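You operate a simulated robot arm through the tools that you are given. There is no shell and no other tool. Be economical: measure what you need, move in short steps, check, and stop when the job is done.

You are at the controls of a simulated two-armed robot. One attempt, no reset.

## Task
Move the white pot off the worn patch and wax the patch with the buffing pad.
Fine: stand the pot on the oak wall shelf, hold the wax jar while you dab the pad in it, and put the pad back after. Set down upright: white pot. A coat counts when it lies all over at full strength: go over it till it gets no stronger.
Where things are to end (x, y in the base frame): white pot within 0.06 m of [0.73, -0.21].

It is judged by the outcome, as a careful person would: the job done as asked, and still so three seconds after it is handed in. It fails if anything else is knocked over, pushed out of place, dropped, spilled or broken.

## Robot
Two 7-joint arms with two-finger parallel grippers on one trunk, on a base that drives. Base frame: it is fixed to the floor where the robot stands at the start and does not move with it; the origin is under the middle of the robot, x ahead of it, y to its left, z up; the surface under the hand at the start is at about z = 0.76. Readings come in m, rad, newtons and seconds.
The left shoulder is at the start at [0.05, 0.177, 1.129], the right one opposite. With the tool pointing down near the work surface each hand reaches from about 0.18 to 0.7 m from the robot's upright axis, wherever it stands, measured 20 degrees to its own side. Places, roughly: top of the oak wall shelf [0.8, -0.3, 1.2]; worn patch [0.5, 0, 0.8]. Payload 3.43 kg a hand.
The tool frame of a hand sits at the grasp point between the pads (the TCP): z along the fingers, y along the line on which they close. The tips reach 0.034 m beyond it. The gripper opens to 0.128 m. The fingers are 0.024 m wide and 0.012 m thick; the gripper's body (0.048 by 0.13 m) begins 0.096 m behind the TCP.
Orientation is told as [roll, pitch, yaw] about the base's x, y, z axes, in that order, counted from this pose: with the fingers straight down and closing along the base's y, the tool's x points along the base's -x, its y along +y and its z along -z.

## Interface
- The arms move only by the tool send_rows. It takes "left_commands", "right_commands" or both (then of equal length, played together; a hand with none holds still); each is a list of rows, each an object of numbers (a shift or turn left out is 0, a gripper value left out holds the last): "tx", "ty", "tz": the shift along the tool's x, y, z in mm; "wx", "wy", "wz": the turn, a rotation vector about the tool's x, y, z in rad. In form: [{"tx": .., "ty": .., "tz": .., "wx": .., "wy": .., "wz": ..}, ...]. A call has 1 to 10 rows; each row shifts and turns the commanded pose from where the row before left it, along the tool's axes as they then stand. "left_grip" and "right_grip" are, for a hand that has rows, the opening, from 0 (shut) to 1 (fully open), set as the call begins (left out, the last holds). Rows are played at 5 a second. More than 0.05 m and 0.15 rad between two rows, or a gripper value outside its range, and nothing of the call is played. Where a pose cannot be reached the arm comes as near as it can. A force on the tool above 40 N (or 10 N above the force at the start of the call, whichever is more), or a blocked arm, ends the call early, and 0.2 s more pass. Each finger travels about 0.108 m/s and halts on what it meets, pressing with about 36 N; the grip force reading is that of the motor and also rises with nothing between the fingers. The clock runs only during rows and for 0.2 s after the last one: add rows that do not move to give the fingers time. The reply holds the time, the measured pose of the TCP, the force on the tool along the base axes, the opening and the grip force, in the units named above and with some noise, with the torque about the TCP (base axes, N m) and any sound that the robot's microphone picked up.
- Cameras (640 x 400 px; columns grow to the right, rows downward): "scene" is now at [0.148, -0.0084, 1.3114]; the picture's right is [-0.07, -1.00, 0.00], its down [-0.57, 0.04, -0.82] and it looks along [0.82, -0.06, -0.57] (base axes); focal length 260 px, centre (320, 200). "left" rides on the left gripper at [0.076, 0.011, -0.16] in its tool frame; the picture's right is [-0.15, 0.99, 0.00], its down [-0.88, -0.13, -0.46] and it looks along [-0.45, -0.07, 0.89] (tool axes); focal length 234 px, centre (320, 200). "right" rides on the right gripper at [0.076, -0.011, -0.16] in its tool frame; the picture's right is [0.15, 0.99, 0.00], its down [-0.88, 0.13, -0.46] and it looks along [-0.45, 0.07, 0.89] (tool axes); focal length 234 px, centre (320, 200). There is no depth. A picture from a camera that has moved, and an enlarged one, comes with that camera's place and axes in the base frame and with its lens. The place of the scene camera against the robot may be out by one fixed shift of up to 0.025 m in any direction.
- camera(camera): a new picture of that camera. It takes no simulated time.
- slide_trunk(by): slides the trunk up (or, below 0, down) by that many m; the arms and the scene camera ride with it, the base frame stays. It gives what a move gives, with no picture.
- drive_base(legs): drives the robot by 1 to 6 legs, each [ahead, turn to the left] in m and rad, along the robot's own axes; the way and the turn of a leg run together, so that a leg with both is an arc; at most 1.5 m and 3.142 rad a leg. The arms and the cameras ride along, it lands a little off, and it stops where it bumps. It gives what a move gives.
- head_to(pan, tilt): turns the head with the scene camera to pan (to the left, within 1.396 rad either way) and tilt (down, from -0.506 to 1.204), counted from straight ahead of the robot. It gives what a move gives.
- inspect(camera, box): a new picture of the part [left, top, right, bottom] of that camera's present view, enlarged. It takes no simulated time.
- finish_job(): hands the job in; it is judged then, once.

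Work in short steps. Places have to be worked out from the pictures, the camera data and where the tool is seen: move nearer, look again, correct. Check each grasp and each placing, and mend what went wrong. You have 120 turns and 100 pictures in all, those below and enlarged ones among them. Open the grippers and draw the arms clear of the work before you hand the job in, unless the task says otherwise; then end with one line.

The tools are called as name(argument=value, ...) on one line, values as JSON. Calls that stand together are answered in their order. send_rows: Moves the arms, as the interface text tells. Its arguments: {"type":"object","properties":{"left_commands":{"type":"array","items":{"type":"object","properties":{"tx":{"type":"number"},"ty":{"type":"number"},"tz":{"type":"number"},"wx":{"type":"number"},"wy":{"type":"number"},"wz":{"type":"number"}}}},"left_grip":{"type":"number"},"right_commands":{"type":"array","items":{"type":"object","properties":{"tx":{"type":"number"},"ty":{"type":"number"},"tz":{"type":"number"},"wx":{"type":"number"},"wy":{"type":"number"},"wz":{"type":"number"}}}},"right_grip":{"type":"number"}},"required":[]} The other tools are called the same way: slide_trunk (by) slides the trunk up or down; drive_base (legs) drives the base; head_to (pan, tilt) turns the head that bears the scene camera; camera (camera) takes a picture; inspect (camera, box) takes an enlarged picture of a part of a camera's view; finish_job () hands the job in.

At the start:

```text
t: 0.0
left_position: [0.5013, 0.0864, 0.9997]
left_ee_rot: [0.0, 0.001, 0.002]
left_contact_force: [0.0, -0.2, 0.2]
left_torque: [0.01, -0.01, 0.0]
left_finger_gap: 0.1281
left_grasp_force: 0.0
right_position: [0.48, -0.377, 0.9994]
right_ee_rot: [0.002, 0.0, 0.003]
right_contact_force: [0.6, 0.2, 0.3]
right_torque: [-0.03, -0.02, 0.0]
right_finger_gap: 0.1282
right_grasp_force: 0.1
trunk travel left (down, up): [-0.3, 0.101]
robot x, y, heading: [0.0025, -0.0012, -0.002]
head pan, tilt: [-0.072, 0.611]
```

scene: 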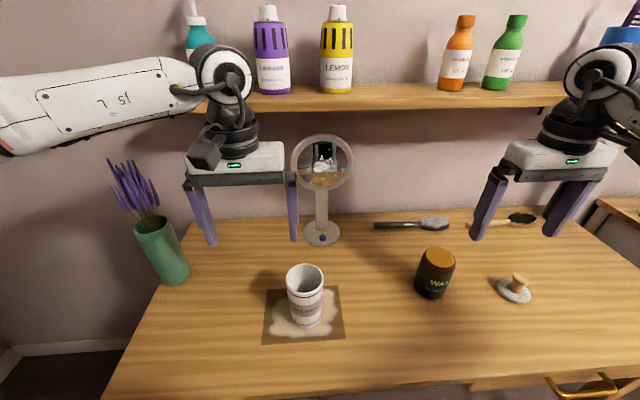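
right: 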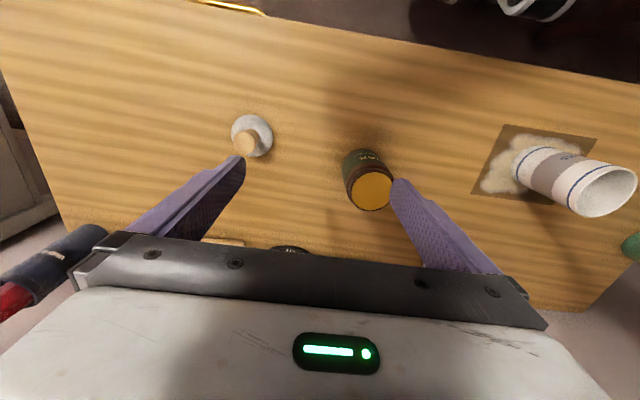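
left: 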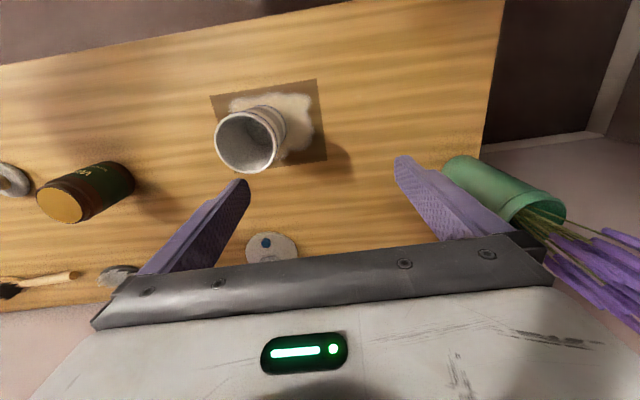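

Rough estimate: pot near (0.475, 0.0), jar near (0.52, -0.31), pad near (0.51, -0.52). First I look closer at the jar, pad, pot and shelf.

inspect(camera="scene", box=[380, 200, 560, 320])

inspect(camera="scene", box=[230, 230, 390, 360])

inspect(camera="right", box=[210, 80, 450, 230])

```text
3.33 times, centred on (470, 260) of scene
camera zoom: at [0.148, -0.0084, 1.3114], right [-0.07, -1.0, 0.0], down [-0.57, 0.04, -0.82], along [0.82, -0.06, -0.57], focal length 867 px, centre (-180, 0)
```

zoom: 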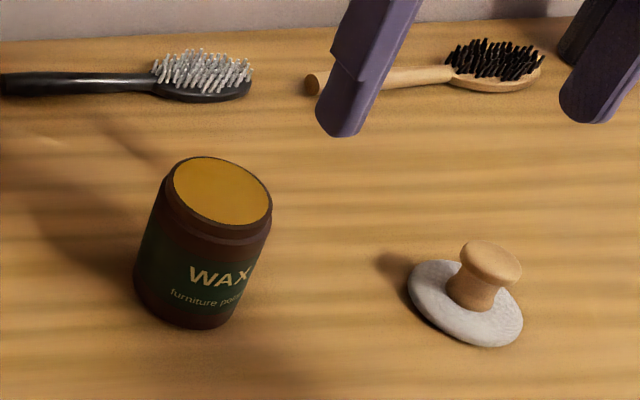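

```text
3.08 times, centred on (310, 295) of scene
camera zoom: at [0.148, -0.0084, 1.3114], right [-0.07, -1.0, 0.0], down [-0.57, 0.04, -0.82], along [0.82, -0.06, -0.57], focal length 800 px, centre (351, -92)
```

zoom: 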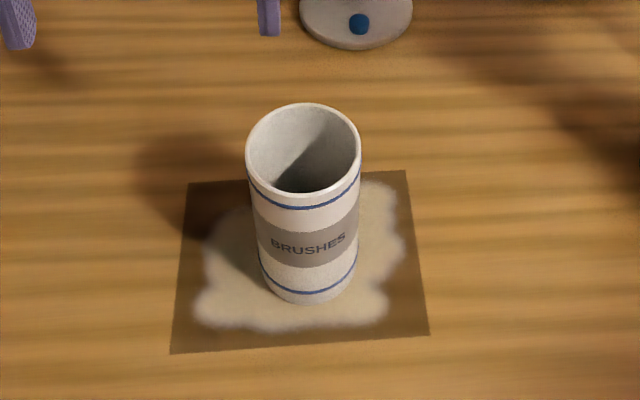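

```text
2.67 times, centred on (330, 155) of right
camera zoom: at [0.4058, -0.3872, 1.1589], right [-0.15, 0.99, 0.0], down [0.88, 0.13, 0.46], along [0.45, 0.07, -0.89], focal length 624 px, centre (293, 320)
```

zoom: 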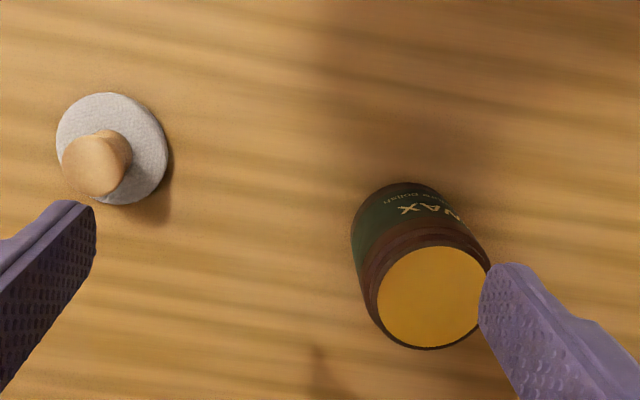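

Jar top centre comes out near (0.53, -0.298, 0.86), the pot at (0.477, 0.0) with its top at 0.884, the pad at (0.504, -0.485). I draw the left hand back and tilt the right hand to about 43°, fingers forward and down.

send_rows(left_commands=[{"tx": 44, "ty": 22, "tz": -10}, {"tx": 44, "ty": 22, "tz": -10}, {"tx": 44, "ty": 22, "tz": -10}, {"tx": 40, "ty": 22, "tz": -10}, {"tx": 40, "ty": 22, "tz": -10}, {}], right_commands=[{"wy": -0.15}, {"wy": -0.15}, {"wy": -0.15}, {"wy": -0.15}, {"wy": -0.15}, {}], right_grip=1)

head_to(pan=-0.25, tilt=0.2)

camera(camera="scene")

```text
refused: row 1 steps farther than a row can; nothing moved
```

```text
t: 0.9
left_position: [0.5024, 0.0856, 0.9989]
left_ee_rot: [0.0, 0.001, 0.002]
left_contact_force: [-0.8, 0.2, 0.7]
left_torque: [0.02, 0.04, -0.03]
left_finger_gap: 0.1279
left_grasp_force: 0.0
right_position: [0.4806, -0.3762, 0.9998]
right_ee_rot: [0.001, 0.0, 0.001]
right_contact_force: [0.1, -0.2, -0.4]
right_torque: [0.03, 0.02, -0.01]
right_finger_gap: 0.1277
right_grasp_force: 0.0
trunk travel left (down, up): [-0.3, 0.101]
robot x, y, heading: [0.002, 0.0027, -0.003]
head pan, tilt: [-0.25, 0.201]
```

```text
93 pictures are left
camera scene: at [0.1505, -0.0251, 1.349], right [-0.25, -0.97, 0.0], down [-0.19, 0.05, -0.98], along [0.95, -0.24, -0.2], focal length 260 px, centre (320, 200)
```

scene: 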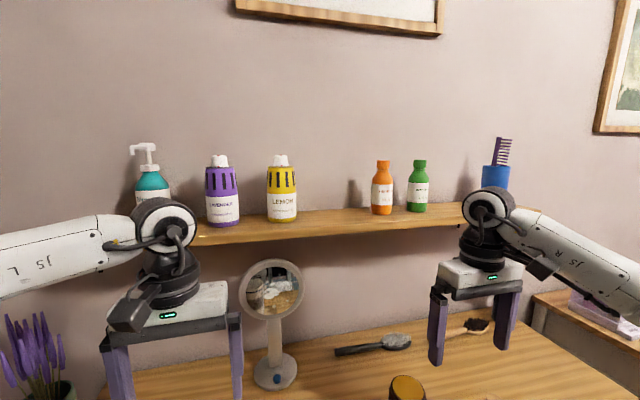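

That row was too big a step. I resend it smaller; the trunk slide afterwards gives parallax on the shelf.

send_rows(left_commands=[{"tx": 40, "ty": 18, "tz": -8}, {"tx": 40, "ty": 18, "tz": -8}, {"tx": 40, "ty": 18, "tz": -8}, {"tx": 40, "ty": 18, "tz": -8}, {"tx": 40, "ty": 18, "tz": -8}, {}], right_commands=[{"wy": -0.145}, {"wy": -0.145}, {"wy": -0.145}, {"wy": -0.145}, {"wy": -0.145}, {}], right_grip=1)

slide_trunk(by=0.1)

camera(camera="scene")

```text
t: 2.3
left_position: [0.3025, 0.1753, 1.0401]
left_ee_rot: [0.001, 0.0, 0.001]
left_contact_force: [0.3, 0.3, 0.9]
left_torque: [0.03, -0.04, -0.02]
left_finger_gap: 0.128
left_grasp_force: 0.0
right_position: [0.4793, -0.374, 1.0009]
right_ee_rot: [0.0, -0.727, 0.003]
right_contact_force: [-0.3, 0.6, -1.1]
right_torque: [0.0, 0.02, 0.0]
right_finger_gap: 0.1277
right_grasp_force: 0.0
trunk travel left (down, up): [-0.3, 0.101]
robot x, y, heading: [-0.0005, 0.0007, 0.0]
head pan, tilt: [-0.25, 0.201]
```

```text
t: 3.6
left_position: [0.3007, 0.1761, 1.1403]
left_ee_rot: [0.0, 0.0, 0.002]
left_contact_force: [0.0, 0.0, 0.2]
left_torque: [-0.02, 0.01, 0.0]
left_finger_gap: 0.1279
left_grasp_force: 0.0
right_position: [0.48, -0.3757, 1.0986]
right_ee_rot: [-0.001, -0.723, 0.001]
right_contact_force: [-0.6, 0.1, 0.1]
right_torque: [-0.02, 0.0, 0.0]
right_finger_gap: 0.1283
right_grasp_force: 0.0
trunk travel left (down, up): [-0.4, 0.001]
robot x, y, heading: [-0.0014, 0.0014, -0.001]
head pan, tilt: [-0.25, 0.201]
```

```text
92 pictures are left
camera scene: at [0.1506, -0.0251, 1.449], right [-0.25, -0.97, 0.0], down [-0.19, 0.05, -0.98], along [0.95, -0.24, -0.2], focal length 260 px, centre (320, 200)
```

scene: 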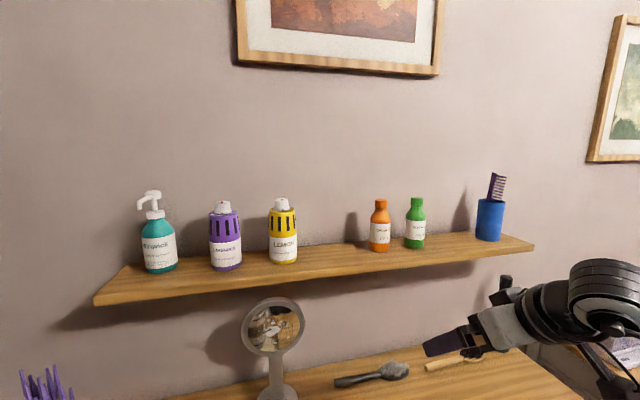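

I zoom in on the target part of the shelf to measure it.

inspect(camera="scene", box=[250, 190, 450, 310])

```text
3.20 times, centred on (350, 250) of scene
camera zoom: at [0.1506, -0.0251, 1.449], right [-0.25, -0.97, 0.0], down [-0.19, 0.05, -0.98], along [0.95, -0.24, -0.2], focal length 832 px, centre (224, 40)
```

zoom: 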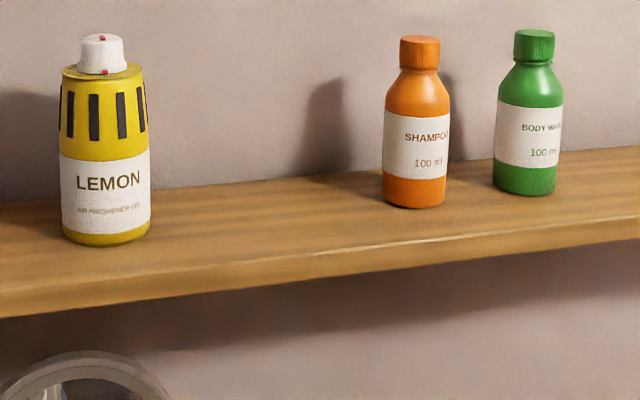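

The shelf top is around z 1.16–1.18, spanning x ≈ 0.65–0.79, and the gap between lemon and shampoo is centred on y ≈ -0.215. I move the right hand to a pre-grasp in front of and above the pot.

send_rows(right_commands=[{"tx": 17.3, "ty": 37.6, "tz": 7.2}, {"tx": 17.3, "ty": 37.6, "tz": 7.2}, {"tx": 17.3, "ty": 37.6, "tz": 7.2}, {"tx": 17.3, "ty": 37.6, "tz": 7.2}, {"tx": 17.3, "ty": 37.6, "tz": 7.2}, {"tx": 17.3, "ty": 37.6, "tz": 7.2}, {"tx": 17.3, "ty": 37.6, "tz": 7.2}, {"tx": 17.3, "ty": 37.6, "tz": 7.2}, {"tx": 17.3, "ty": 37.6, "tz": 7.2}, {"tx": 17.3, "ty": 37.6, "tz": 7.2}], right_grip=1)

head_to(pan=-0.07, tilt=0.75)

camera(camera="scene")

camera(camera="right")

```text
t: 5.8
left_position: [0.302, 0.1761, 1.1391]
left_ee_rot: [-0.001, -0.001, 0.001]
left_contact_force: [0.9, 0.2, -0.2]
left_torque: [0.0, -0.01, -0.01]
left_finger_gap: 0.128
left_grasp_force: 0.1
right_position: [0.398, 0.0006, 0.9318]
right_ee_rot: [0.001, -0.724, 0.0]
right_contact_force: [-1.3, 0.2, -0.4]
right_torque: [0.0, 0.01, 0.0]
right_finger_gap: 0.128
right_grasp_force: 0.1
trunk travel left (down, up): [-0.4, 0.001]
robot x, y, heading: [0.0033, 0.0022, 0.004]
head pan, tilt: [-0.25, 0.201]
```

```text
t: 6.8
left_position: [0.3027, 0.1762, 1.1398]
left_ee_rot: [-0.001, 0.0, 0.002]
left_contact_force: [0.3, 0.0, -0.8]
left_torque: [-0.01, 0.0, -0.01]
left_finger_gap: 0.1282
left_grasp_force: 0.1
right_position: [0.3968, -0.0, 0.932]
right_ee_rot: [-0.001, -0.724, 0.0]
right_contact_force: [0.7, 0.0, 0.8]
right_torque: [-0.01, -0.01, 0.04]
right_finger_gap: 0.1279
right_grasp_force: 0.1
trunk travel left (down, up): [-0.4, 0.001]
robot x, y, heading: [0.0003, 0.0002, 0.0]
head pan, tilt: [-0.07, 0.75]
```

```text
90 pictures are left
camera scene: at [0.1429, -0.0079, 1.3995], right [-0.07, -1.0, 0.0], down [-0.68, 0.05, -0.73], along [0.73, -0.05, -0.68], focal length 260 px, centre (320, 200)
```

scene: 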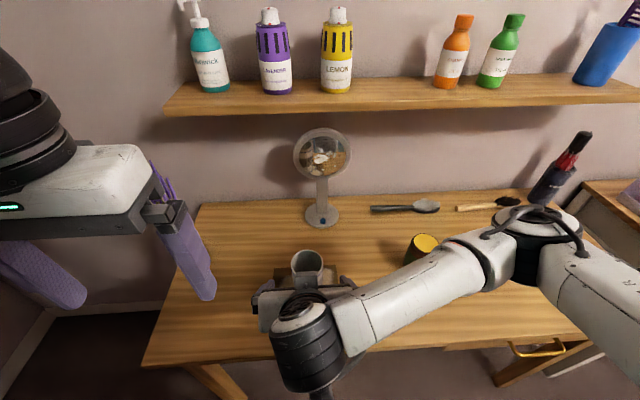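

```text
89 pictures are left
camera right: at [0.2371, -0.0109, 1.0], right [-0.11, 0.99, -0.1], down [0.36, 0.13, 0.93], along [0.93, 0.07, -0.37], focal length 234 px, centre (320, 200)
```

right: 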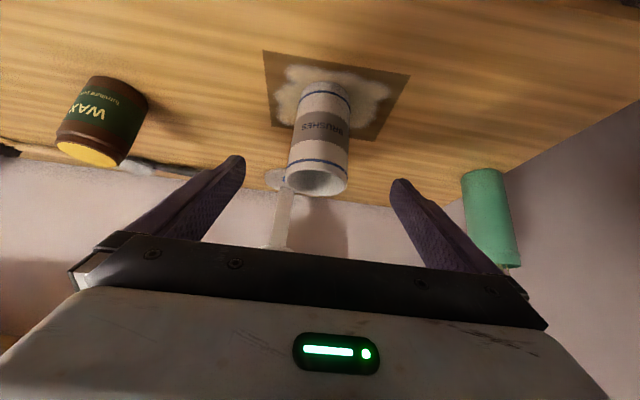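

The pot sits centred between the fingers. I advance along the tool axis, then close.

send_rows(right_commands=[{"tz": 30}, {"tz": 30}, {"tz": 30}, {"tz": 30}, {}])

camera(camera="right")

```text
t: 8.0
left_position: [0.303, 0.1751, 1.1398]
left_ee_rot: [0.001, 0.0, 0.002]
left_contact_force: [0.8, 0.1, 0.1]
left_torque: [-0.04, 0.01, 0.02]
left_finger_gap: 0.1279
left_grasp_force: 0.0
right_position: [0.4778, 0.0012, 0.8425]
right_ee_rot: [-0.001, -0.726, 0.002]
right_contact_force: [0.3, 0.6, -0.1]
right_torque: [0.04, 0.01, -0.03]
right_finger_gap: 0.128
right_grasp_force: 0.1
trunk travel left (down, up): [-0.4, 0.001]
robot x, y, heading: [0.0019, 0.0011, 0.002]
head pan, tilt: [-0.07, 0.75]
```

```text
88 pictures are left
camera right: at [0.3167, -0.0106, 0.91], right [-0.11, 0.99, -0.1], down [0.36, 0.13, 0.93], along [0.93, 0.07, -0.37], focal length 234 px, centre (320, 200)
```

right: 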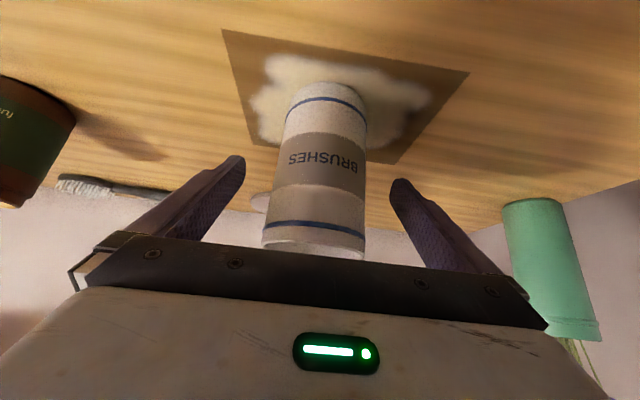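

The fingers stand on both sides of the pot. I close and wait for the grip.

send_rows(right_commands=[{}, {}, {}, {}, {}], right_grip=0)

```text
t: 9.2
left_position: [0.3017, 0.1755, 1.14]
left_ee_rot: [0.001, 0.0, 0.001]
left_contact_force: [0.2, 0.3, -0.5]
left_torque: [-0.04, 0.01, -0.02]
left_finger_gap: 0.128
left_grasp_force: 0.1
right_position: [0.4778, 0.0013, 0.8426]
right_ee_rot: [-0.001, -0.726, 0.0]
right_contact_force: [0.3, 0.2, 0.8]
right_torque: [0.0, -0.04, 0.01]
right_finger_gap: 0.0703
right_grasp_force: 36.1
trunk travel left (down, up): [-0.4, 0.001]
robot x, y, heading: [0.0007, 0.0012, -0.001]
head pan, tilt: [-0.07, 0.75]
```

Grip is firm at 0.070 m. I lift straight up a little and check.

send_rows(right_commands=[{"tx": -31, "tz": -35}, {"tx": -23.8, "tz": -39}, {"tx": -23.8, "tz": -39}])

camera(camera="right")

```text
t: 10.0
left_position: [0.3027, 0.175, 1.1407]
left_ee_rot: [-0.001, 0.001, 0.003]
left_contact_force: [0.0, 0.1, -0.4]
left_torque: [-0.01, -0.03, -0.02]
left_finger_gap: 0.1278
left_grasp_force: 0.1
right_position: [0.4596, 0.0016, 0.9803]
right_ee_rot: [-0.001, -0.725, 0.003]
right_contact_force: [0.0, 0.3, -1.8]
right_torque: [0.0, 0.0, -0.02]
right_finger_gap: 0.07
right_grasp_force: 36.3
trunk travel left (down, up): [-0.4, 0.001]
robot x, y, heading: [0.0028, 0.0025, -0.003]
head pan, tilt: [-0.07, 0.75]
```

```text
87 pictures are left
camera right: at [0.2991, -0.0107, 1.0484], right [-0.11, 0.99, -0.1], down [0.36, 0.13, 0.92], along [0.93, 0.07, -0.37], focal length 234 px, centre (320, 200)
```

right: 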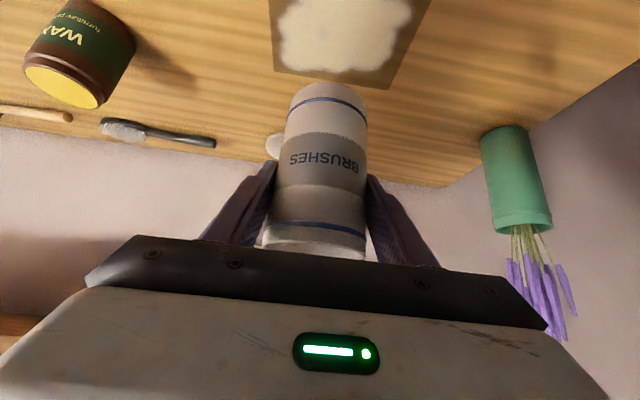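

The pot came up cleanly. I keep lifting while shifting right toward y ≈ -0.21.

send_rows(right_commands=[{"tx": -25, "ty": -21, "tz": -36}, {"tx": -25, "ty": -21, "tz": -36}, {"tx": -25, "ty": -21, "tz": -36}, {"tx": -25, "ty": -21, "tz": -36}, {"tx": -25, "ty": -21, "tz": -36}, {"tx": -25, "ty": -21, "tz": -36}, {"tx": -25, "ty": -21, "tz": -36}, {"tx": -25, "ty": -21, "tz": -36}, {"ty": -44}, {}])

head_to(pan=-0.3, tilt=0.35)

camera(camera="scene")

camera(camera="right")

```text
t: 12.2
left_position: [0.301, 0.1767, 1.1393]
left_ee_rot: [-0.003, 0.002, 0.002]
left_contact_force: [0.8, 0.6, 0.2]
left_torque: [-0.03, -0.03, 0.03]
left_finger_gap: 0.1281
left_grasp_force: 0.0
right_position: [0.4194, -0.2119, 1.3265]
right_ee_rot: [-0.003, -0.725, 0.004]
right_contact_force: [0.2, 0.4, -1.3]
right_torque: [-0.05, 0.01, -0.01]
right_finger_gap: 0.0704
right_grasp_force: 36.1
trunk travel left (down, up): [-0.4, 0.001]
robot x, y, heading: [0.0038, -0.0007, 0.002]
head pan, tilt: [-0.07, 0.75]
```

```text
t: 13.0
left_position: [0.3021, 0.1753, 1.1396]
left_ee_rot: [0.001, -0.001, 0.002]
left_contact_force: [-0.6, 0.4, -0.6]
left_torque: [-0.02, -0.02, 0.0]
left_finger_gap: 0.1278
left_grasp_force: 0.1
right_position: [0.4192, -0.2132, 1.3261]
right_ee_rot: [0.0, -0.724, 0.002]
right_contact_force: [-1.1, 0.0, -2.4]
right_torque: [0.0, 0.02, 0.02]
right_finger_gap: 0.07
right_grasp_force: 36.0
trunk travel left (down, up): [-0.4, 0.001]
robot x, y, heading: [-0.0001, -0.0019, 0.003]
head pan, tilt: [-0.3, 0.351]
```

```text
86 pictures are left
camera scene: at [0.1493, -0.0296, 1.435], right [-0.3, -0.96, 0.0], down [-0.33, 0.1, -0.94], along [0.9, -0.28, -0.34], focal length 260 px, centre (320, 200)
```

scene: 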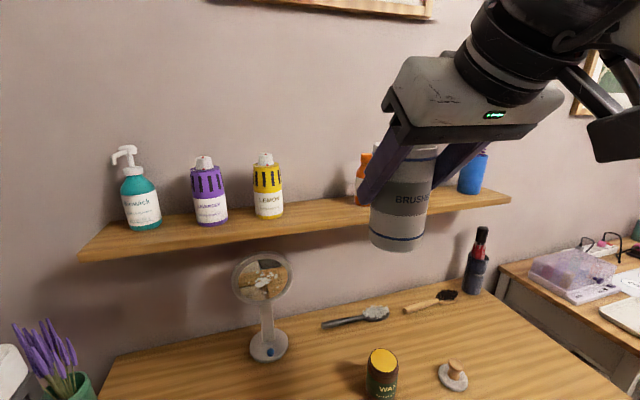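

```text
85 pictures are left
camera right: at [0.2587, -0.2235, 1.3952], right [-0.11, 0.99, -0.1], down [0.36, 0.13, 0.93], along [0.93, 0.07, -0.37], focal length 234 px, centre (320, 200)
```

right: 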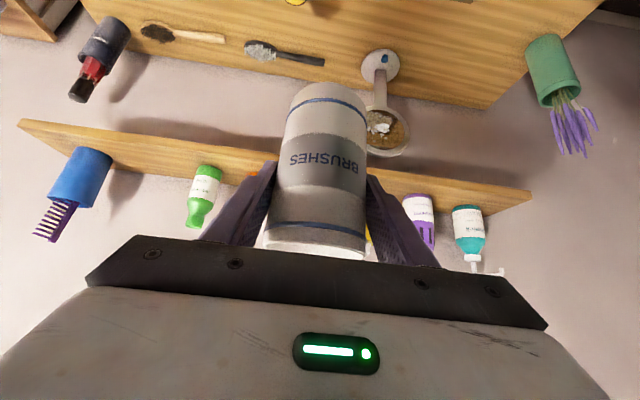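

I zoom in on the shelf edge in the right camera, to fix its height from this well-known viewpoint.

inspect(camera="right", box=[130, 90, 290, 190])

inspect(camera="right", box=[360, 110, 520, 220])

```text
4.00 times, centred on (210, 140) of right
camera zoom: at [0.2587, -0.2235, 1.3952], right [-0.11, 0.99, -0.1], down [0.36, 0.13, 0.93], along [0.93, 0.07, -0.37], focal length 937 px, centre (760, 440)
```

zoom: 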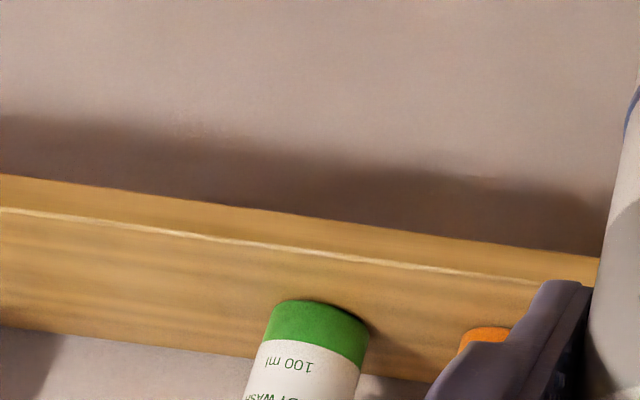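

```text
3.64 times, centred on (440, 165) of right
camera zoom: at [0.2587, -0.2235, 1.3952], right [-0.11, 0.99, -0.1], down [0.36, 0.13, 0.93], along [0.93, 0.07, -0.37], focal length 852 px, centre (-116, 327)
```

zoom: 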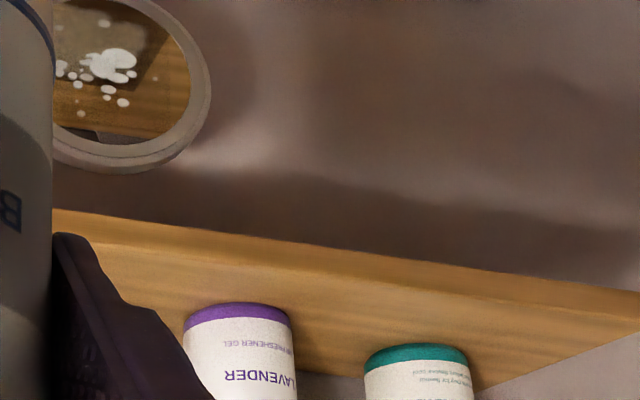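

Shelf front edge is at about x 0.67 and the wall at about 0.81 (for z 1.165). I bring the pot forward at its present height, in two stages.

send_rows(right_commands=[{"tx": -33.7, "tz": 29.8}, {"tx": -33.7, "tz": 29.8}, {"tx": -33.7, "tz": 29.8}, {"tx": -33.7, "tz": 29.8}, {}])

camera(camera="scene")

camera(camera="right")

```text
t: 14.2
left_position: [0.3016, 0.1758, 1.1404]
left_ee_rot: [0.0, 0.0, 0.003]
left_contact_force: [-0.9, -0.2, -1.0]
left_torque: [0.01, 0.01, 0.0]
left_finger_gap: 0.1279
left_grasp_force: 0.0
right_position: [0.6007, -0.2114, 1.3269]
right_ee_rot: [-0.001, -0.726, 0.002]
right_contact_force: [1.5, -0.2, -1.6]
right_torque: [0.0, 0.01, -0.02]
right_finger_gap: 0.0703
right_grasp_force: 35.5
trunk travel left (down, up): [-0.4, 0.001]
robot x, y, heading: [-0.0038, 0.0006, 0.005]
head pan, tilt: [-0.3, 0.351]
```

```text
82 pictures are left
camera scene: at [0.1488, -0.0299, 1.4351], right [-0.3, -0.96, 0.0], down [-0.33, 0.1, -0.94], along [0.9, -0.28, -0.34], focal length 260 px, centre (320, 200)
```

scene: 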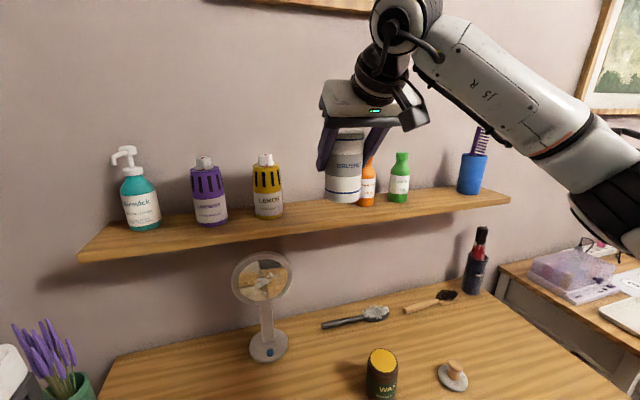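

```text
81 pictures are left
camera right: at [0.4396, -0.2227, 1.3948], right [-0.11, 0.99, -0.1], down [0.36, 0.13, 0.93], along [0.93, 0.07, -0.37], focal length 234 px, centre (320, 200)
```

right: 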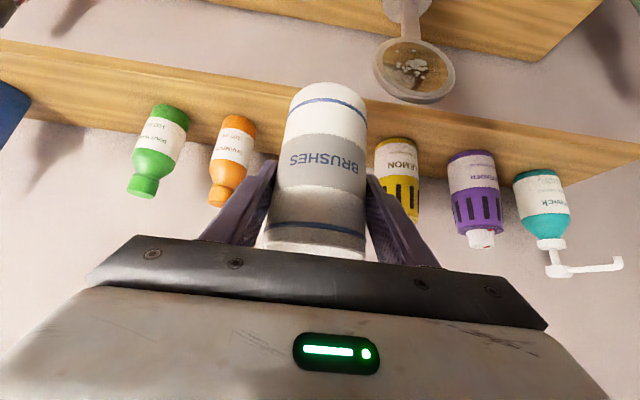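

The two right-camera views give a good baseline, so I zoom in on the shelf edge again.

inspect(camera="right", box=[130, 60, 290, 160])

```text
4.00 times, centred on (210, 110) of right
camera zoom: at [0.4396, -0.2227, 1.3948], right [-0.11, 0.99, -0.1], down [0.36, 0.13, 0.93], along [0.93, 0.07, -0.37], focal length 937 px, centre (760, 560)
```

zoom: 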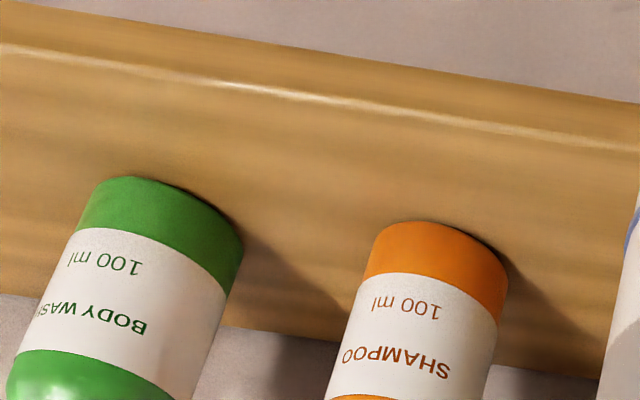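

The shelf top works out at z ≈ 1.151, from x 0.692 to 0.845. I go forward to x 0.745 and then down to about 2 cm above it.

send_rows(right_commands=[{"tx": -35.9, "tz": 31.8}, {"tx": -35.9, "tz": 31.8}, {"tx": -35.9, "tz": 31.8}, {}, {"tx": 19.2, "tz": 21.7}, {"tx": 19.2, "tz": 21.7}, {}])

camera(camera="scene")

camera(camera="right")

```text
t: 15.8
left_position: [0.3019, 0.1763, 1.1399]
left_ee_rot: [-0.001, 0.0, 0.002]
left_contact_force: [0.0, 0.3, -0.2]
left_torque: [0.0, -0.01, 0.02]
left_finger_gap: 0.1278
left_grasp_force: 0.1
right_position: [0.7454, -0.2117, 1.2697]
right_ee_rot: [-0.001, -0.726, 0.001]
right_contact_force: [-0.6, -0.4, -2.9]
right_torque: [-0.07, 0.0, 0.0]
right_finger_gap: 0.0702
right_grasp_force: 35.9
trunk travel left (down, up): [-0.4, 0.001]
robot x, y, heading: [-0.0018, -0.0032, -0.003]
head pan, tilt: [-0.3, 0.351]
```

```text
79 pictures are left
camera scene: at [0.1493, -0.0293, 1.4351], right [-0.3, -0.96, 0.0], down [-0.33, 0.1, -0.94], along [0.9, -0.28, -0.34], focal length 260 px, centre (320, 200)
```

scene: 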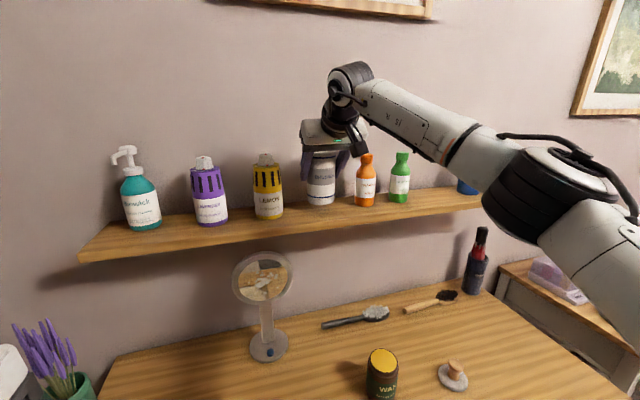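

```text
78 pictures are left
camera right: at [0.5833, -0.2231, 1.3373], right [-0.11, 0.99, -0.1], down [0.36, 0.13, 0.93], along [0.93, 0.07, -0.37], focal length 234 px, centre (320, 200)
```

right: 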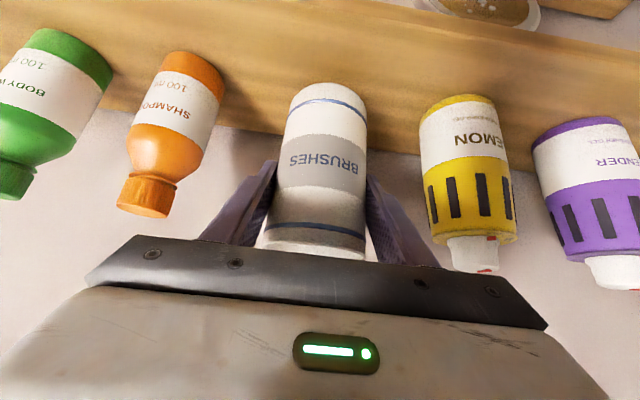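

The pot hangs well within the gap, about 36 mm above the shelf. I lower 25 mm, then in small steps while watching force.

send_rows(right_commands=[{"tx": 8.3, "tz": 9.4}, {"tx": 8.3, "tz": 9.4}, {"tx": 2, "tz": 2.2}, {"tx": 2, "tz": 2.2}, {"tx": 2, "tz": 2.2}])

```text
t: 17.0
left_position: [0.3013, 0.1761, 1.1408]
left_ee_rot: [0.0, -0.002, 0.001]
left_contact_force: [-1.0, 0.1, -0.4]
left_torque: [-0.02, 0.0, -0.01]
left_finger_gap: 0.1279
left_grasp_force: 0.0
right_position: [0.7439, -0.2114, 1.2412]
right_ee_rot: [0.002, -0.738, -0.002]
right_contact_force: [6.0, -2.8, 22.8]
right_torque: [-0.26, 0.12, 0.08]
right_finger_gap: 0.0704
right_grasp_force: 36.2
trunk travel left (down, up): [-0.4, 0.001]
robot x, y, heading: [0.0009, 0.0024, 0.003]
head pan, tilt: [-0.3, 0.351]
```

The pot has touched down (23 N). I back the command up 4 mm to relax the force, then read and look.

send_rows(right_commands=[{"tx": -2.3, "tz": -2.6}, {}])

camera(camera="right")

```text
t: 17.6
left_position: [0.302, 0.1763, 1.1393]
left_ee_rot: [0.001, 0.001, 0.002]
left_contact_force: [0.0, -0.1, 0.2]
left_torque: [0.0, 0.03, -0.02]
left_finger_gap: 0.128
left_grasp_force: 0.1
right_position: [0.7433, -0.2118, 1.2431]
right_ee_rot: [0.003, -0.73, 0.0]
right_contact_force: [6.7, -4.1, 17.1]
right_torque: [-0.1, -0.11, 0.0]
right_finger_gap: 0.0705
right_grasp_force: 36.3
trunk travel left (down, up): [-0.4, 0.001]
robot x, y, heading: [-0.0009, -0.0039, -0.002]
head pan, tilt: [-0.3, 0.351]
```

```text
77 pictures are left
camera right: at [0.5817, -0.2228, 1.3088], right [-0.11, 0.99, -0.1], down [0.35, 0.13, 0.93], along [0.93, 0.07, -0.36], focal length 234 px, centre (320, 200)
```

right: 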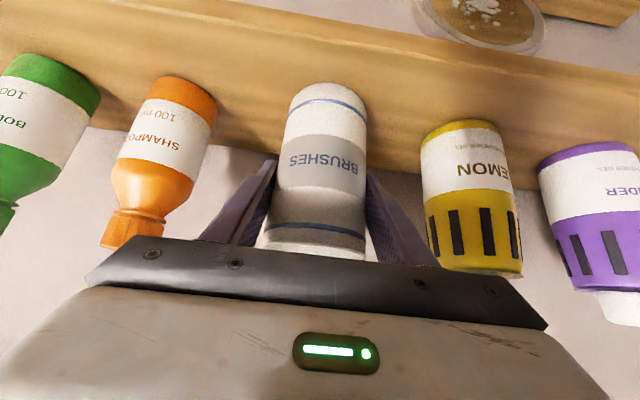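

Still 17 N, so I raise another 3 mm.

send_rows(right_commands=[{"tx": -2, "tz": -2.2}, {}, {}])

```text
t: 18.4
left_position: [0.302, 0.1745, 1.1403]
left_ee_rot: [0.0, -0.001, 0.001]
left_contact_force: [0.6, -0.5, 0.4]
left_torque: [-0.02, -0.02, 0.02]
left_finger_gap: 0.1281
left_grasp_force: 0.0
right_position: [0.7433, -0.2108, 1.2416]
right_ee_rot: [0.0, -0.725, 0.002]
right_contact_force: [2.1, -2.1, 7.7]
right_torque: [-0.06, -0.44, -0.1]
right_finger_gap: 0.0701
right_grasp_force: 36.3
trunk travel left (down, up): [-0.4, 0.001]
robot x, y, heading: [-0.0017, -0.0029, 0.004]
head pan, tilt: [-0.3, 0.351]
```

Contact is light now. I open gently to about 0.095 m.

send_rows(right_commands=[{}, {}, {}], right_grip=0.74)

camera(camera="right")

```text
t: 19.2
left_position: [0.3015, 0.1767, 1.1396]
left_ee_rot: [0.0, -0.001, 0.003]
left_contact_force: [-0.1, -0.3, 0.4]
left_torque: [0.01, -0.04, 0.0]
left_finger_gap: 0.1277
left_grasp_force: 0.2
right_position: [0.744, -0.2117, 1.2411]
right_ee_rot: [0.0, -0.724, 0.001]
right_contact_force: [0.1, 0.3, 0.2]
right_torque: [-0.02, 0.01, -0.01]
right_finger_gap: 0.0945
right_grasp_force: 0.0
trunk travel left (down, up): [-0.4, 0.001]
robot x, y, heading: [-0.0034, 0.0052, 0.002]
head pan, tilt: [-0.3, 0.351]
```

```text
76 pictures are left
camera right: at [0.583, -0.2225, 1.3096], right [-0.11, 0.99, -0.1], down [0.36, 0.13, 0.93], along [0.93, 0.07, -0.37], focal length 234 px, centre (320, 200)
```

right: 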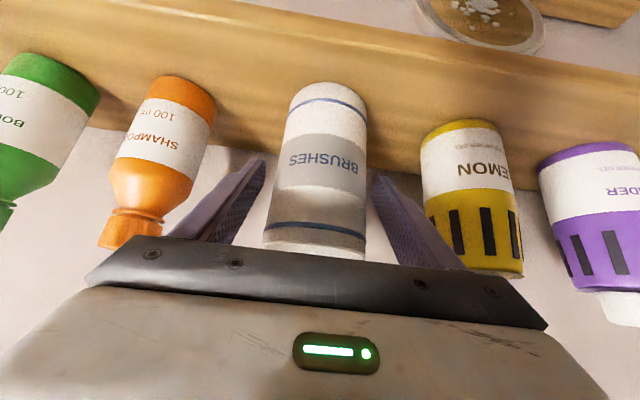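

The pot stands free and upright. I withdraw along the tool axis, up and back.

send_rows(right_commands=[{"tz": -30}, {"tz": -40}, {"tz": -45}, {"tz": -45}, {}])

camera(camera="right")

```text
t: 20.4
left_position: [0.3017, 0.1749, 1.1394]
left_ee_rot: [0.001, 0.0, 0.003]
left_contact_force: [0.8, 0.2, 0.7]
left_torque: [-0.03, 0.0, 0.0]
left_finger_gap: 0.1284
left_grasp_force: 0.1
right_position: [0.6384, -0.2119, 1.3597]
right_ee_rot: [0.0, -0.724, -0.001]
right_contact_force: [0.0, -0.3, 0.3]
right_torque: [0.02, -0.02, 0.03]
right_finger_gap: 0.0951
right_grasp_force: 0.2
trunk travel left (down, up): [-0.4, 0.001]
robot x, y, heading: [0.0034, -0.0008, -0.003]
head pan, tilt: [-0.3, 0.351]
```

```text
75 pictures are left
camera right: at [0.4775, -0.2232, 1.4288], right [-0.11, 0.99, -0.1], down [0.36, 0.13, 0.92], along [0.93, 0.07, -0.37], focal length 234 px, centre (320, 200)
```

right: 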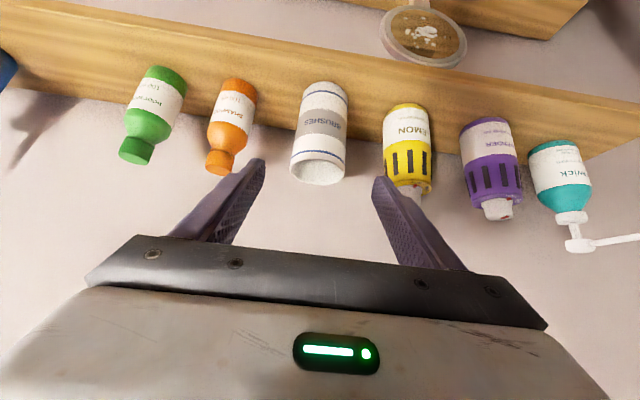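

The pot stands upright near (0.744, -0.212) on the shelf. I back the right hand off, lower the trunk again, and untilt the hand.

send_rows(right_commands=[{"tx": 35.6, "tz": -31.6}, {"tx": 35.6, "tz": -31.6}, {"tx": 35.6, "tz": -31.6}, {"tx": 35.6, "tz": -31.6}, {"tx": 35.6, "tz": -31.6}, {"ty": -40}, {"ty": -40}, {"ty": -40}, {}])

slide_trunk(by=-0.1)

send_rows(right_commands=[{"wy": 0.145}, {"wy": 0.145}, {"wy": 0.145}, {"wy": 0.145}, {"wy": 0.144}, {"tx": -18, "ty": -28, "tz": 36}, {"tx": -18, "ty": -28, "tz": 36}, {"tx": -18, "ty": -28, "tz": 36}, {"tx": -18, "ty": -28, "tz": 36}, {}])

head_to(pan=-0.45, tilt=0.6)

camera(camera="scene")

camera(camera="right")

```text
t: 22.4
left_position: [0.3014, 0.1766, 1.1402]
left_ee_rot: [0.002, 0.0, 0.003]
left_contact_force: [0.2, 0.5, 0.2]
left_torque: [-0.03, 0.04, -0.01]
left_finger_gap: 0.128
left_grasp_force: 0.1
right_position: [0.4001, -0.3323, 1.3612]
right_ee_rot: [0.001, -0.726, 0.001]
right_contact_force: [0.0, -0.3, -0.5]
right_torque: [0.0, -0.07, 0.03]
right_finger_gap: 0.0945
right_grasp_force: 0.1
trunk travel left (down, up): [-0.4, 0.001]
robot x, y, heading: [0.0005, -0.0009, 0.001]
head pan, tilt: [-0.3, 0.351]
```

```text
t: 23.8
left_position: [0.3015, 0.1754, 1.041]
left_ee_rot: [0.001, -0.001, 0.002]
left_contact_force: [-0.4, -0.2, -0.4]
left_torque: [0.0, -0.02, 0.01]
left_finger_gap: 0.1282
left_grasp_force: 0.0
right_position: [0.3993, -0.3315, 1.2614]
right_ee_rot: [0.002, -0.726, 0.003]
right_contact_force: [0.3, 0.3, 0.0]
right_torque: [-0.02, -0.03, 0.02]
right_finger_gap: 0.0945
right_grasp_force: 0.1
trunk travel left (down, up): [-0.3, 0.101]
robot x, y, heading: [0.0007, -0.0009, 0.0]
head pan, tilt: [-0.3, 0.351]
```

```text
t: 26.0
left_position: [0.3027, 0.1758, 1.0389]
left_ee_rot: [0.001, 0.0, 0.003]
left_contact_force: [-1.0, 0.4, -0.1]
left_torque: [-0.02, 0.0, 0.01]
left_finger_gap: 0.128
left_grasp_force: 0.0
right_position: [0.4724, -0.4444, 1.1171]
right_ee_rot: [0.0, -0.001, 0.001]
right_contact_force: [-0.2, 0.0, 1.1]
right_torque: [0.0, 0.0, 0.0]
right_finger_gap: 0.0948
right_grasp_force: 0.0
trunk travel left (down, up): [-0.3, 0.101]
robot x, y, heading: [-0.001, -0.0014, -0.001]
head pan, tilt: [-0.3, 0.351]
```

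```text
t: 26.7
left_position: [0.3017, 0.1764, 1.0397]
left_ee_rot: [0.0, -0.001, 0.003]
left_contact_force: [-1.1, -0.8, 0.2]
left_torque: [-0.01, 0.02, 0.01]
left_finger_gap: 0.1282
left_grasp_force: 0.0
right_position: [0.4705, -0.4442, 1.1153]
right_ee_rot: [0.0, -0.001, 0.002]
right_contact_force: [0.0, 0.2, -1.1]
right_torque: [0.02, 0.01, -0.01]
right_finger_gap: 0.0948
right_grasp_force: 0.0
trunk travel left (down, up): [-0.3, 0.101]
robot x, y, heading: [0.0014, -0.0014, -0.002]
head pan, tilt: [-0.45, 0.6]
```

```text
74 pictures are left
camera scene: at [0.1398, -0.0405, 1.3124], right [-0.43, -0.9, 0.0], down [-0.51, 0.25, -0.83], along [0.74, -0.36, -0.56], focal length 260 px, centre (320, 200)
```

scene: 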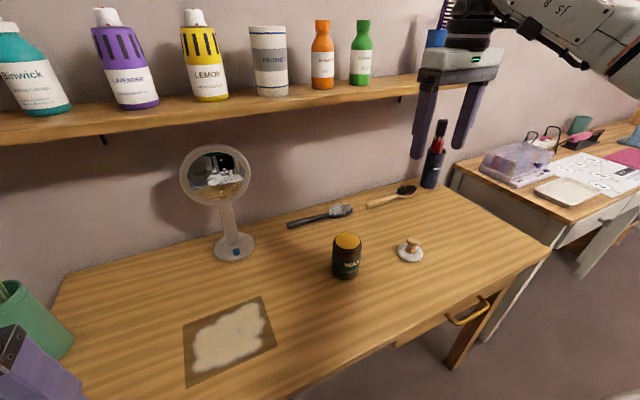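

```text
73 pictures are left
camera right: at [0.397, -0.4549, 1.275], right [-0.15, 0.99, 0.0], down [0.88, 0.13, 0.46], along [0.45, 0.07, -0.89], focal length 234 px, centre (320, 200)
```

right: 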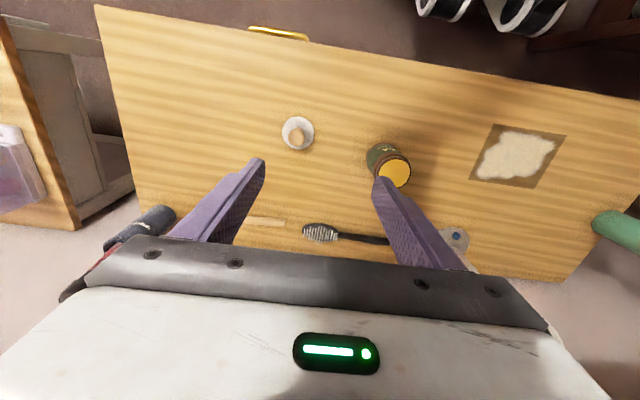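

The pot is standing nicely on the shelf, and the pad is at about (0.503, -0.483). I move the right hand above it.

send_rows(right_commands=[{"tx": -6.5, "ty": -7.8, "tz": 37}, {"tx": -6.5, "ty": -7.8, "tz": 37}, {"tx": -6.5, "ty": -7.8, "tz": 37}, {"tx": -6.5, "ty": -7.8, "tz": 37}, {"tx": -6.5, "ty": -7.8, "tz": 37}, {}])

camera(camera="right")

```text
t: 28.1
left_position: [0.3018, 0.1754, 1.0412]
left_ee_rot: [0.0, 0.001, 0.001]
left_contact_force: [-0.2, 0.8, 0.1]
left_torque: [0.0, 0.03, 0.0]
left_finger_gap: 0.1277
left_grasp_force: 0.1
right_position: [0.5017, -0.483, 0.9308]
right_ee_rot: [0.001, -0.001, 0.002]
right_contact_force: [0.6, 0.2, -0.1]
right_torque: [-0.01, 0.0, -0.01]
right_finger_gap: 0.0945
right_grasp_force: 0.2
trunk travel left (down, up): [-0.3, 0.101]
robot x, y, heading: [0.0024, 0.0014, -0.002]
head pan, tilt: [-0.45, 0.6]
```

```text
72 pictures are left
camera right: at [0.4287, -0.4952, 1.0898], right [-0.15, 0.99, 0.0], down [0.88, 0.13, 0.46], along [0.45, 0.07, -0.89], focal length 234 px, centre (320, 200)
```

right: 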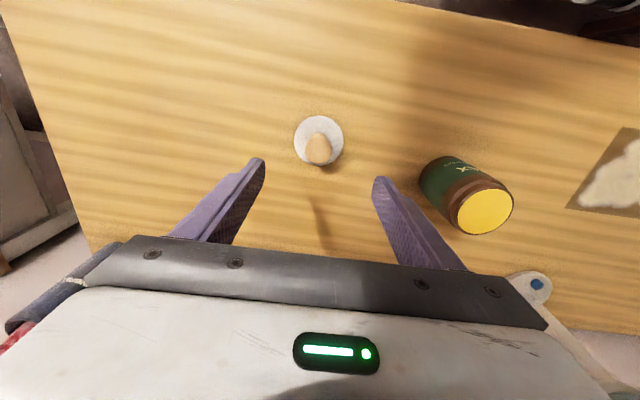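

Pad is confirmed at (0.504, -0.484) with its knob top at about 0.82. I lower until the tips flank the knob and look again.

send_rows(right_commands=[{"tx": -2, "ty": -1, "tz": 30}, {"tz": 30}, {"tz": 30}, {}])

camera(camera="right")

inspect(camera="scene", box=[350, 180, 500, 290])

```text
t: 29.1
left_position: [0.3025, 0.1748, 1.0399]
left_ee_rot: [0.0, -0.001, 0.002]
left_contact_force: [0.0, 0.6, 0.0]
left_torque: [0.04, 0.0, -0.01]
left_finger_gap: 0.1278
left_grasp_force: 0.0
right_position: [0.5054, -0.4843, 0.8419]
right_ee_rot: [0.0, -0.002, 0.003]
right_contact_force: [-0.6, -0.5, -0.3]
right_torque: [-0.01, -0.02, 0.0]
right_finger_gap: 0.0947
right_grasp_force: 0.1
trunk travel left (down, up): [-0.3, 0.101]
robot x, y, heading: [0.001, -0.0028, 0.003]
head pan, tilt: [-0.45, 0.6]
```

```text
71 pictures are left
camera right: at [0.4312, -0.495, 1.0001], right [-0.15, 0.99, 0.0], down [0.88, 0.13, 0.46], along [0.45, 0.07, -0.89], focal length 234 px, centre (320, 200)
```

right: 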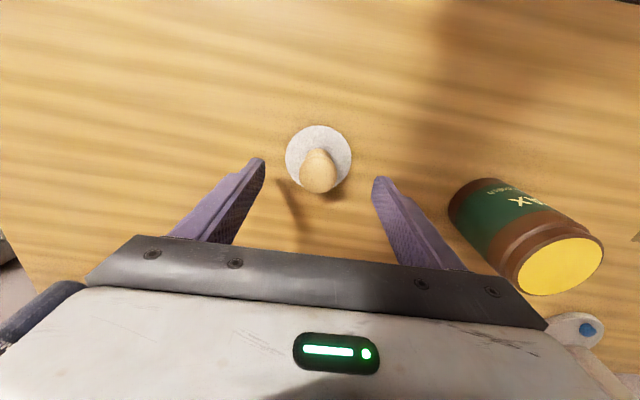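

```text
3.64 times, centred on (425, 235) of scene
camera zoom: at [0.1397, -0.0405, 1.3123], right [-0.44, -0.9, 0.0], down [-0.51, 0.25, -0.83], along [0.74, -0.36, -0.56], focal length 946 px, centre (-62, 73)
```

zoom: 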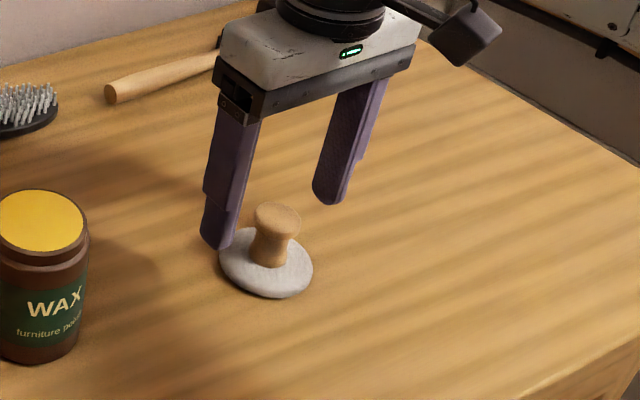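

I lower to z 0.815 (tips just above the disc) and close on the handle.

send_rows(right_commands=[{"tx": 2, "tz": 14}, {"tz": 13}, {}])

send_rows(right_commands=[{}, {}, {}, {}, {}], right_grip=0)

inspect(camera="scene", box=[350, 180, 500, 290])

```text
t: 29.9
left_position: [0.3031, 0.1766, 1.0406]
left_ee_rot: [0.001, -0.001, 0.001]
left_contact_force: [-0.1, 0.2, 0.5]
left_torque: [-0.03, 0.01, 0.02]
left_finger_gap: 0.128
left_grasp_force: 0.0
right_position: [0.5034, -0.4844, 0.8148]
right_ee_rot: [0.0, -0.002, 0.001]
right_contact_force: [0.7, 0.1, 0.4]
right_torque: [0.01, 0.0, 0.0]
right_finger_gap: 0.0944
right_grasp_force: 0.0
trunk travel left (down, up): [-0.3, 0.101]
robot x, y, heading: [0.0016, -0.0041, 0.002]
head pan, tilt: [-0.45, 0.6]
```

```text
t: 31.1
left_position: [0.301, 0.1761, 1.0409]
left_ee_rot: [-0.001, 0.002, 0.002]
left_contact_force: [0.2, 0.1, 0.1]
left_torque: [0.0, 0.01, 0.01]
left_finger_gap: 0.1281
left_grasp_force: 0.1
right_position: [0.5034, -0.4834, 0.8149]
right_ee_rot: [-0.001, -0.002, 0.001]
right_contact_force: [-0.4, 0.6, 0.1]
right_torque: [0.0, -0.01, 0.0]
right_finger_gap: 0.032
right_grasp_force: 35.7
trunk travel left (down, up): [-0.3, 0.101]
robot x, y, heading: [0.0012, 0.0028, -0.004]
head pan, tilt: [-0.45, 0.6]
```

```text
3.64 times, centred on (425, 235) of scene
camera zoom: at [0.1398, -0.0406, 1.3123], right [-0.44, -0.9, 0.0], down [-0.51, 0.25, -0.83], along [0.74, -0.36, -0.56], focal length 946 px, centre (-62, 73)
```

zoom: 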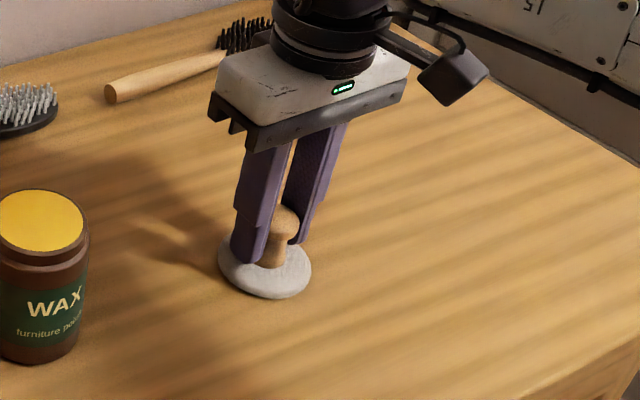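

The grip on the knob is good (0.032 m). I lift the pad clear while the left hand yaws 45° right and then tilts toward the jar.

send_rows(right_commands=[{"tz": -10}, {"tz": -20}, {"tz": -40}, {"tz": -40}, {"tz": -40}, {}], left_commands=[{"wz": 0.131}, {"wz": 0.131}, {"wz": 0.131}, {"wz": 0.131}, {"wz": 0.131}, {"wz": 0.13}], left_grip=1)

send_rows(left_commands=[{"wy": -0.145}, {"wy": -0.145}, {"wy": -0.145}, {"wy": -0.145}, {"wy": -0.145}, {"wy": -0.145}, {}])

camera(camera="scene")

camera(camera="right")

```text
t: 32.5
left_position: [0.3024, 0.1753, 1.04]
left_ee_rot: [0.0, 0.001, -0.786]
left_contact_force: [-0.9, -0.4, 0.1]
left_torque: [-0.04, -0.02, 0.02]
left_finger_gap: 0.1282
left_grasp_force: 0.2
right_position: [0.5036, -0.4825, 0.9649]
right_ee_rot: [-0.001, 0.002, 0.001]
right_contact_force: [-0.2, -0.5, -0.4]
right_torque: [0.0, 0.02, 0.0]
right_finger_gap: 0.0319
right_grasp_force: 35.6
trunk travel left (down, up): [-0.3, 0.101]
robot x, y, heading: [0.0045, -0.0015, -0.001]
head pan, tilt: [-0.45, 0.6]
```

```text
t: 34.1
left_position: [0.3658, 0.1926, 1.0802]
left_ee_rot: [0.002, -0.871, -0.787]
left_contact_force: [0.0, -0.1, -0.2]
left_torque: [-0.01, 0.0, -0.02]
left_finger_gap: 0.1279
left_grasp_force: 0.0
left hand out of reach, approached as far as the arm can: row 3, 4, 5, 6
right_position: [0.5048, -0.4829, 0.9647]
right_ee_rot: [-0.001, 0.0, 0.001]
right_contact_force: [-0.1, -0.1, -0.3]
right_torque: [0.0, 0.04, 0.0]
right_finger_gap: 0.0318
right_grasp_force: 36.3
trunk travel left (down, up): [-0.3, 0.101]
robot x, y, heading: [0.0003, 0.0008, -0.002]
head pan, tilt: [-0.45, 0.6]
```

```text
68 pictures are left
camera scene: at [0.1401, -0.0406, 1.3123], right [-0.44, -0.9, 0.0], down [-0.51, 0.25, -0.82], along [0.74, -0.36, -0.57], focal length 260 px, centre (320, 200)
```

scene: 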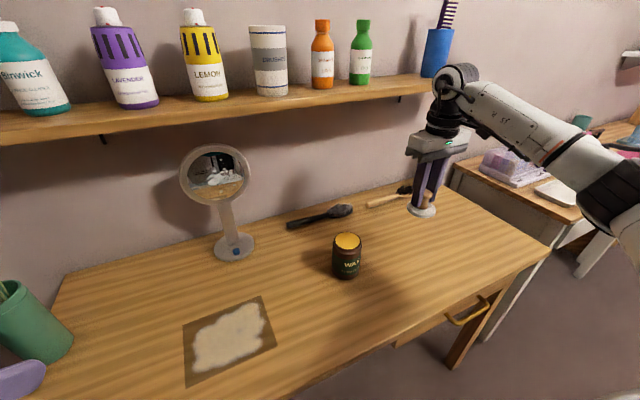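

```text
67 pictures are left
camera right: at [0.4301, -0.4942, 1.1234], right [-0.15, 0.99, 0.0], down [0.88, 0.13, 0.46], along [0.45, 0.07, -0.89], focal length 234 px, centre (320, 200)
```

right: 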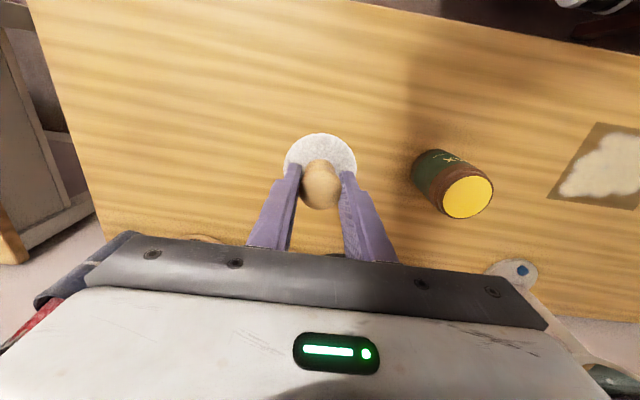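

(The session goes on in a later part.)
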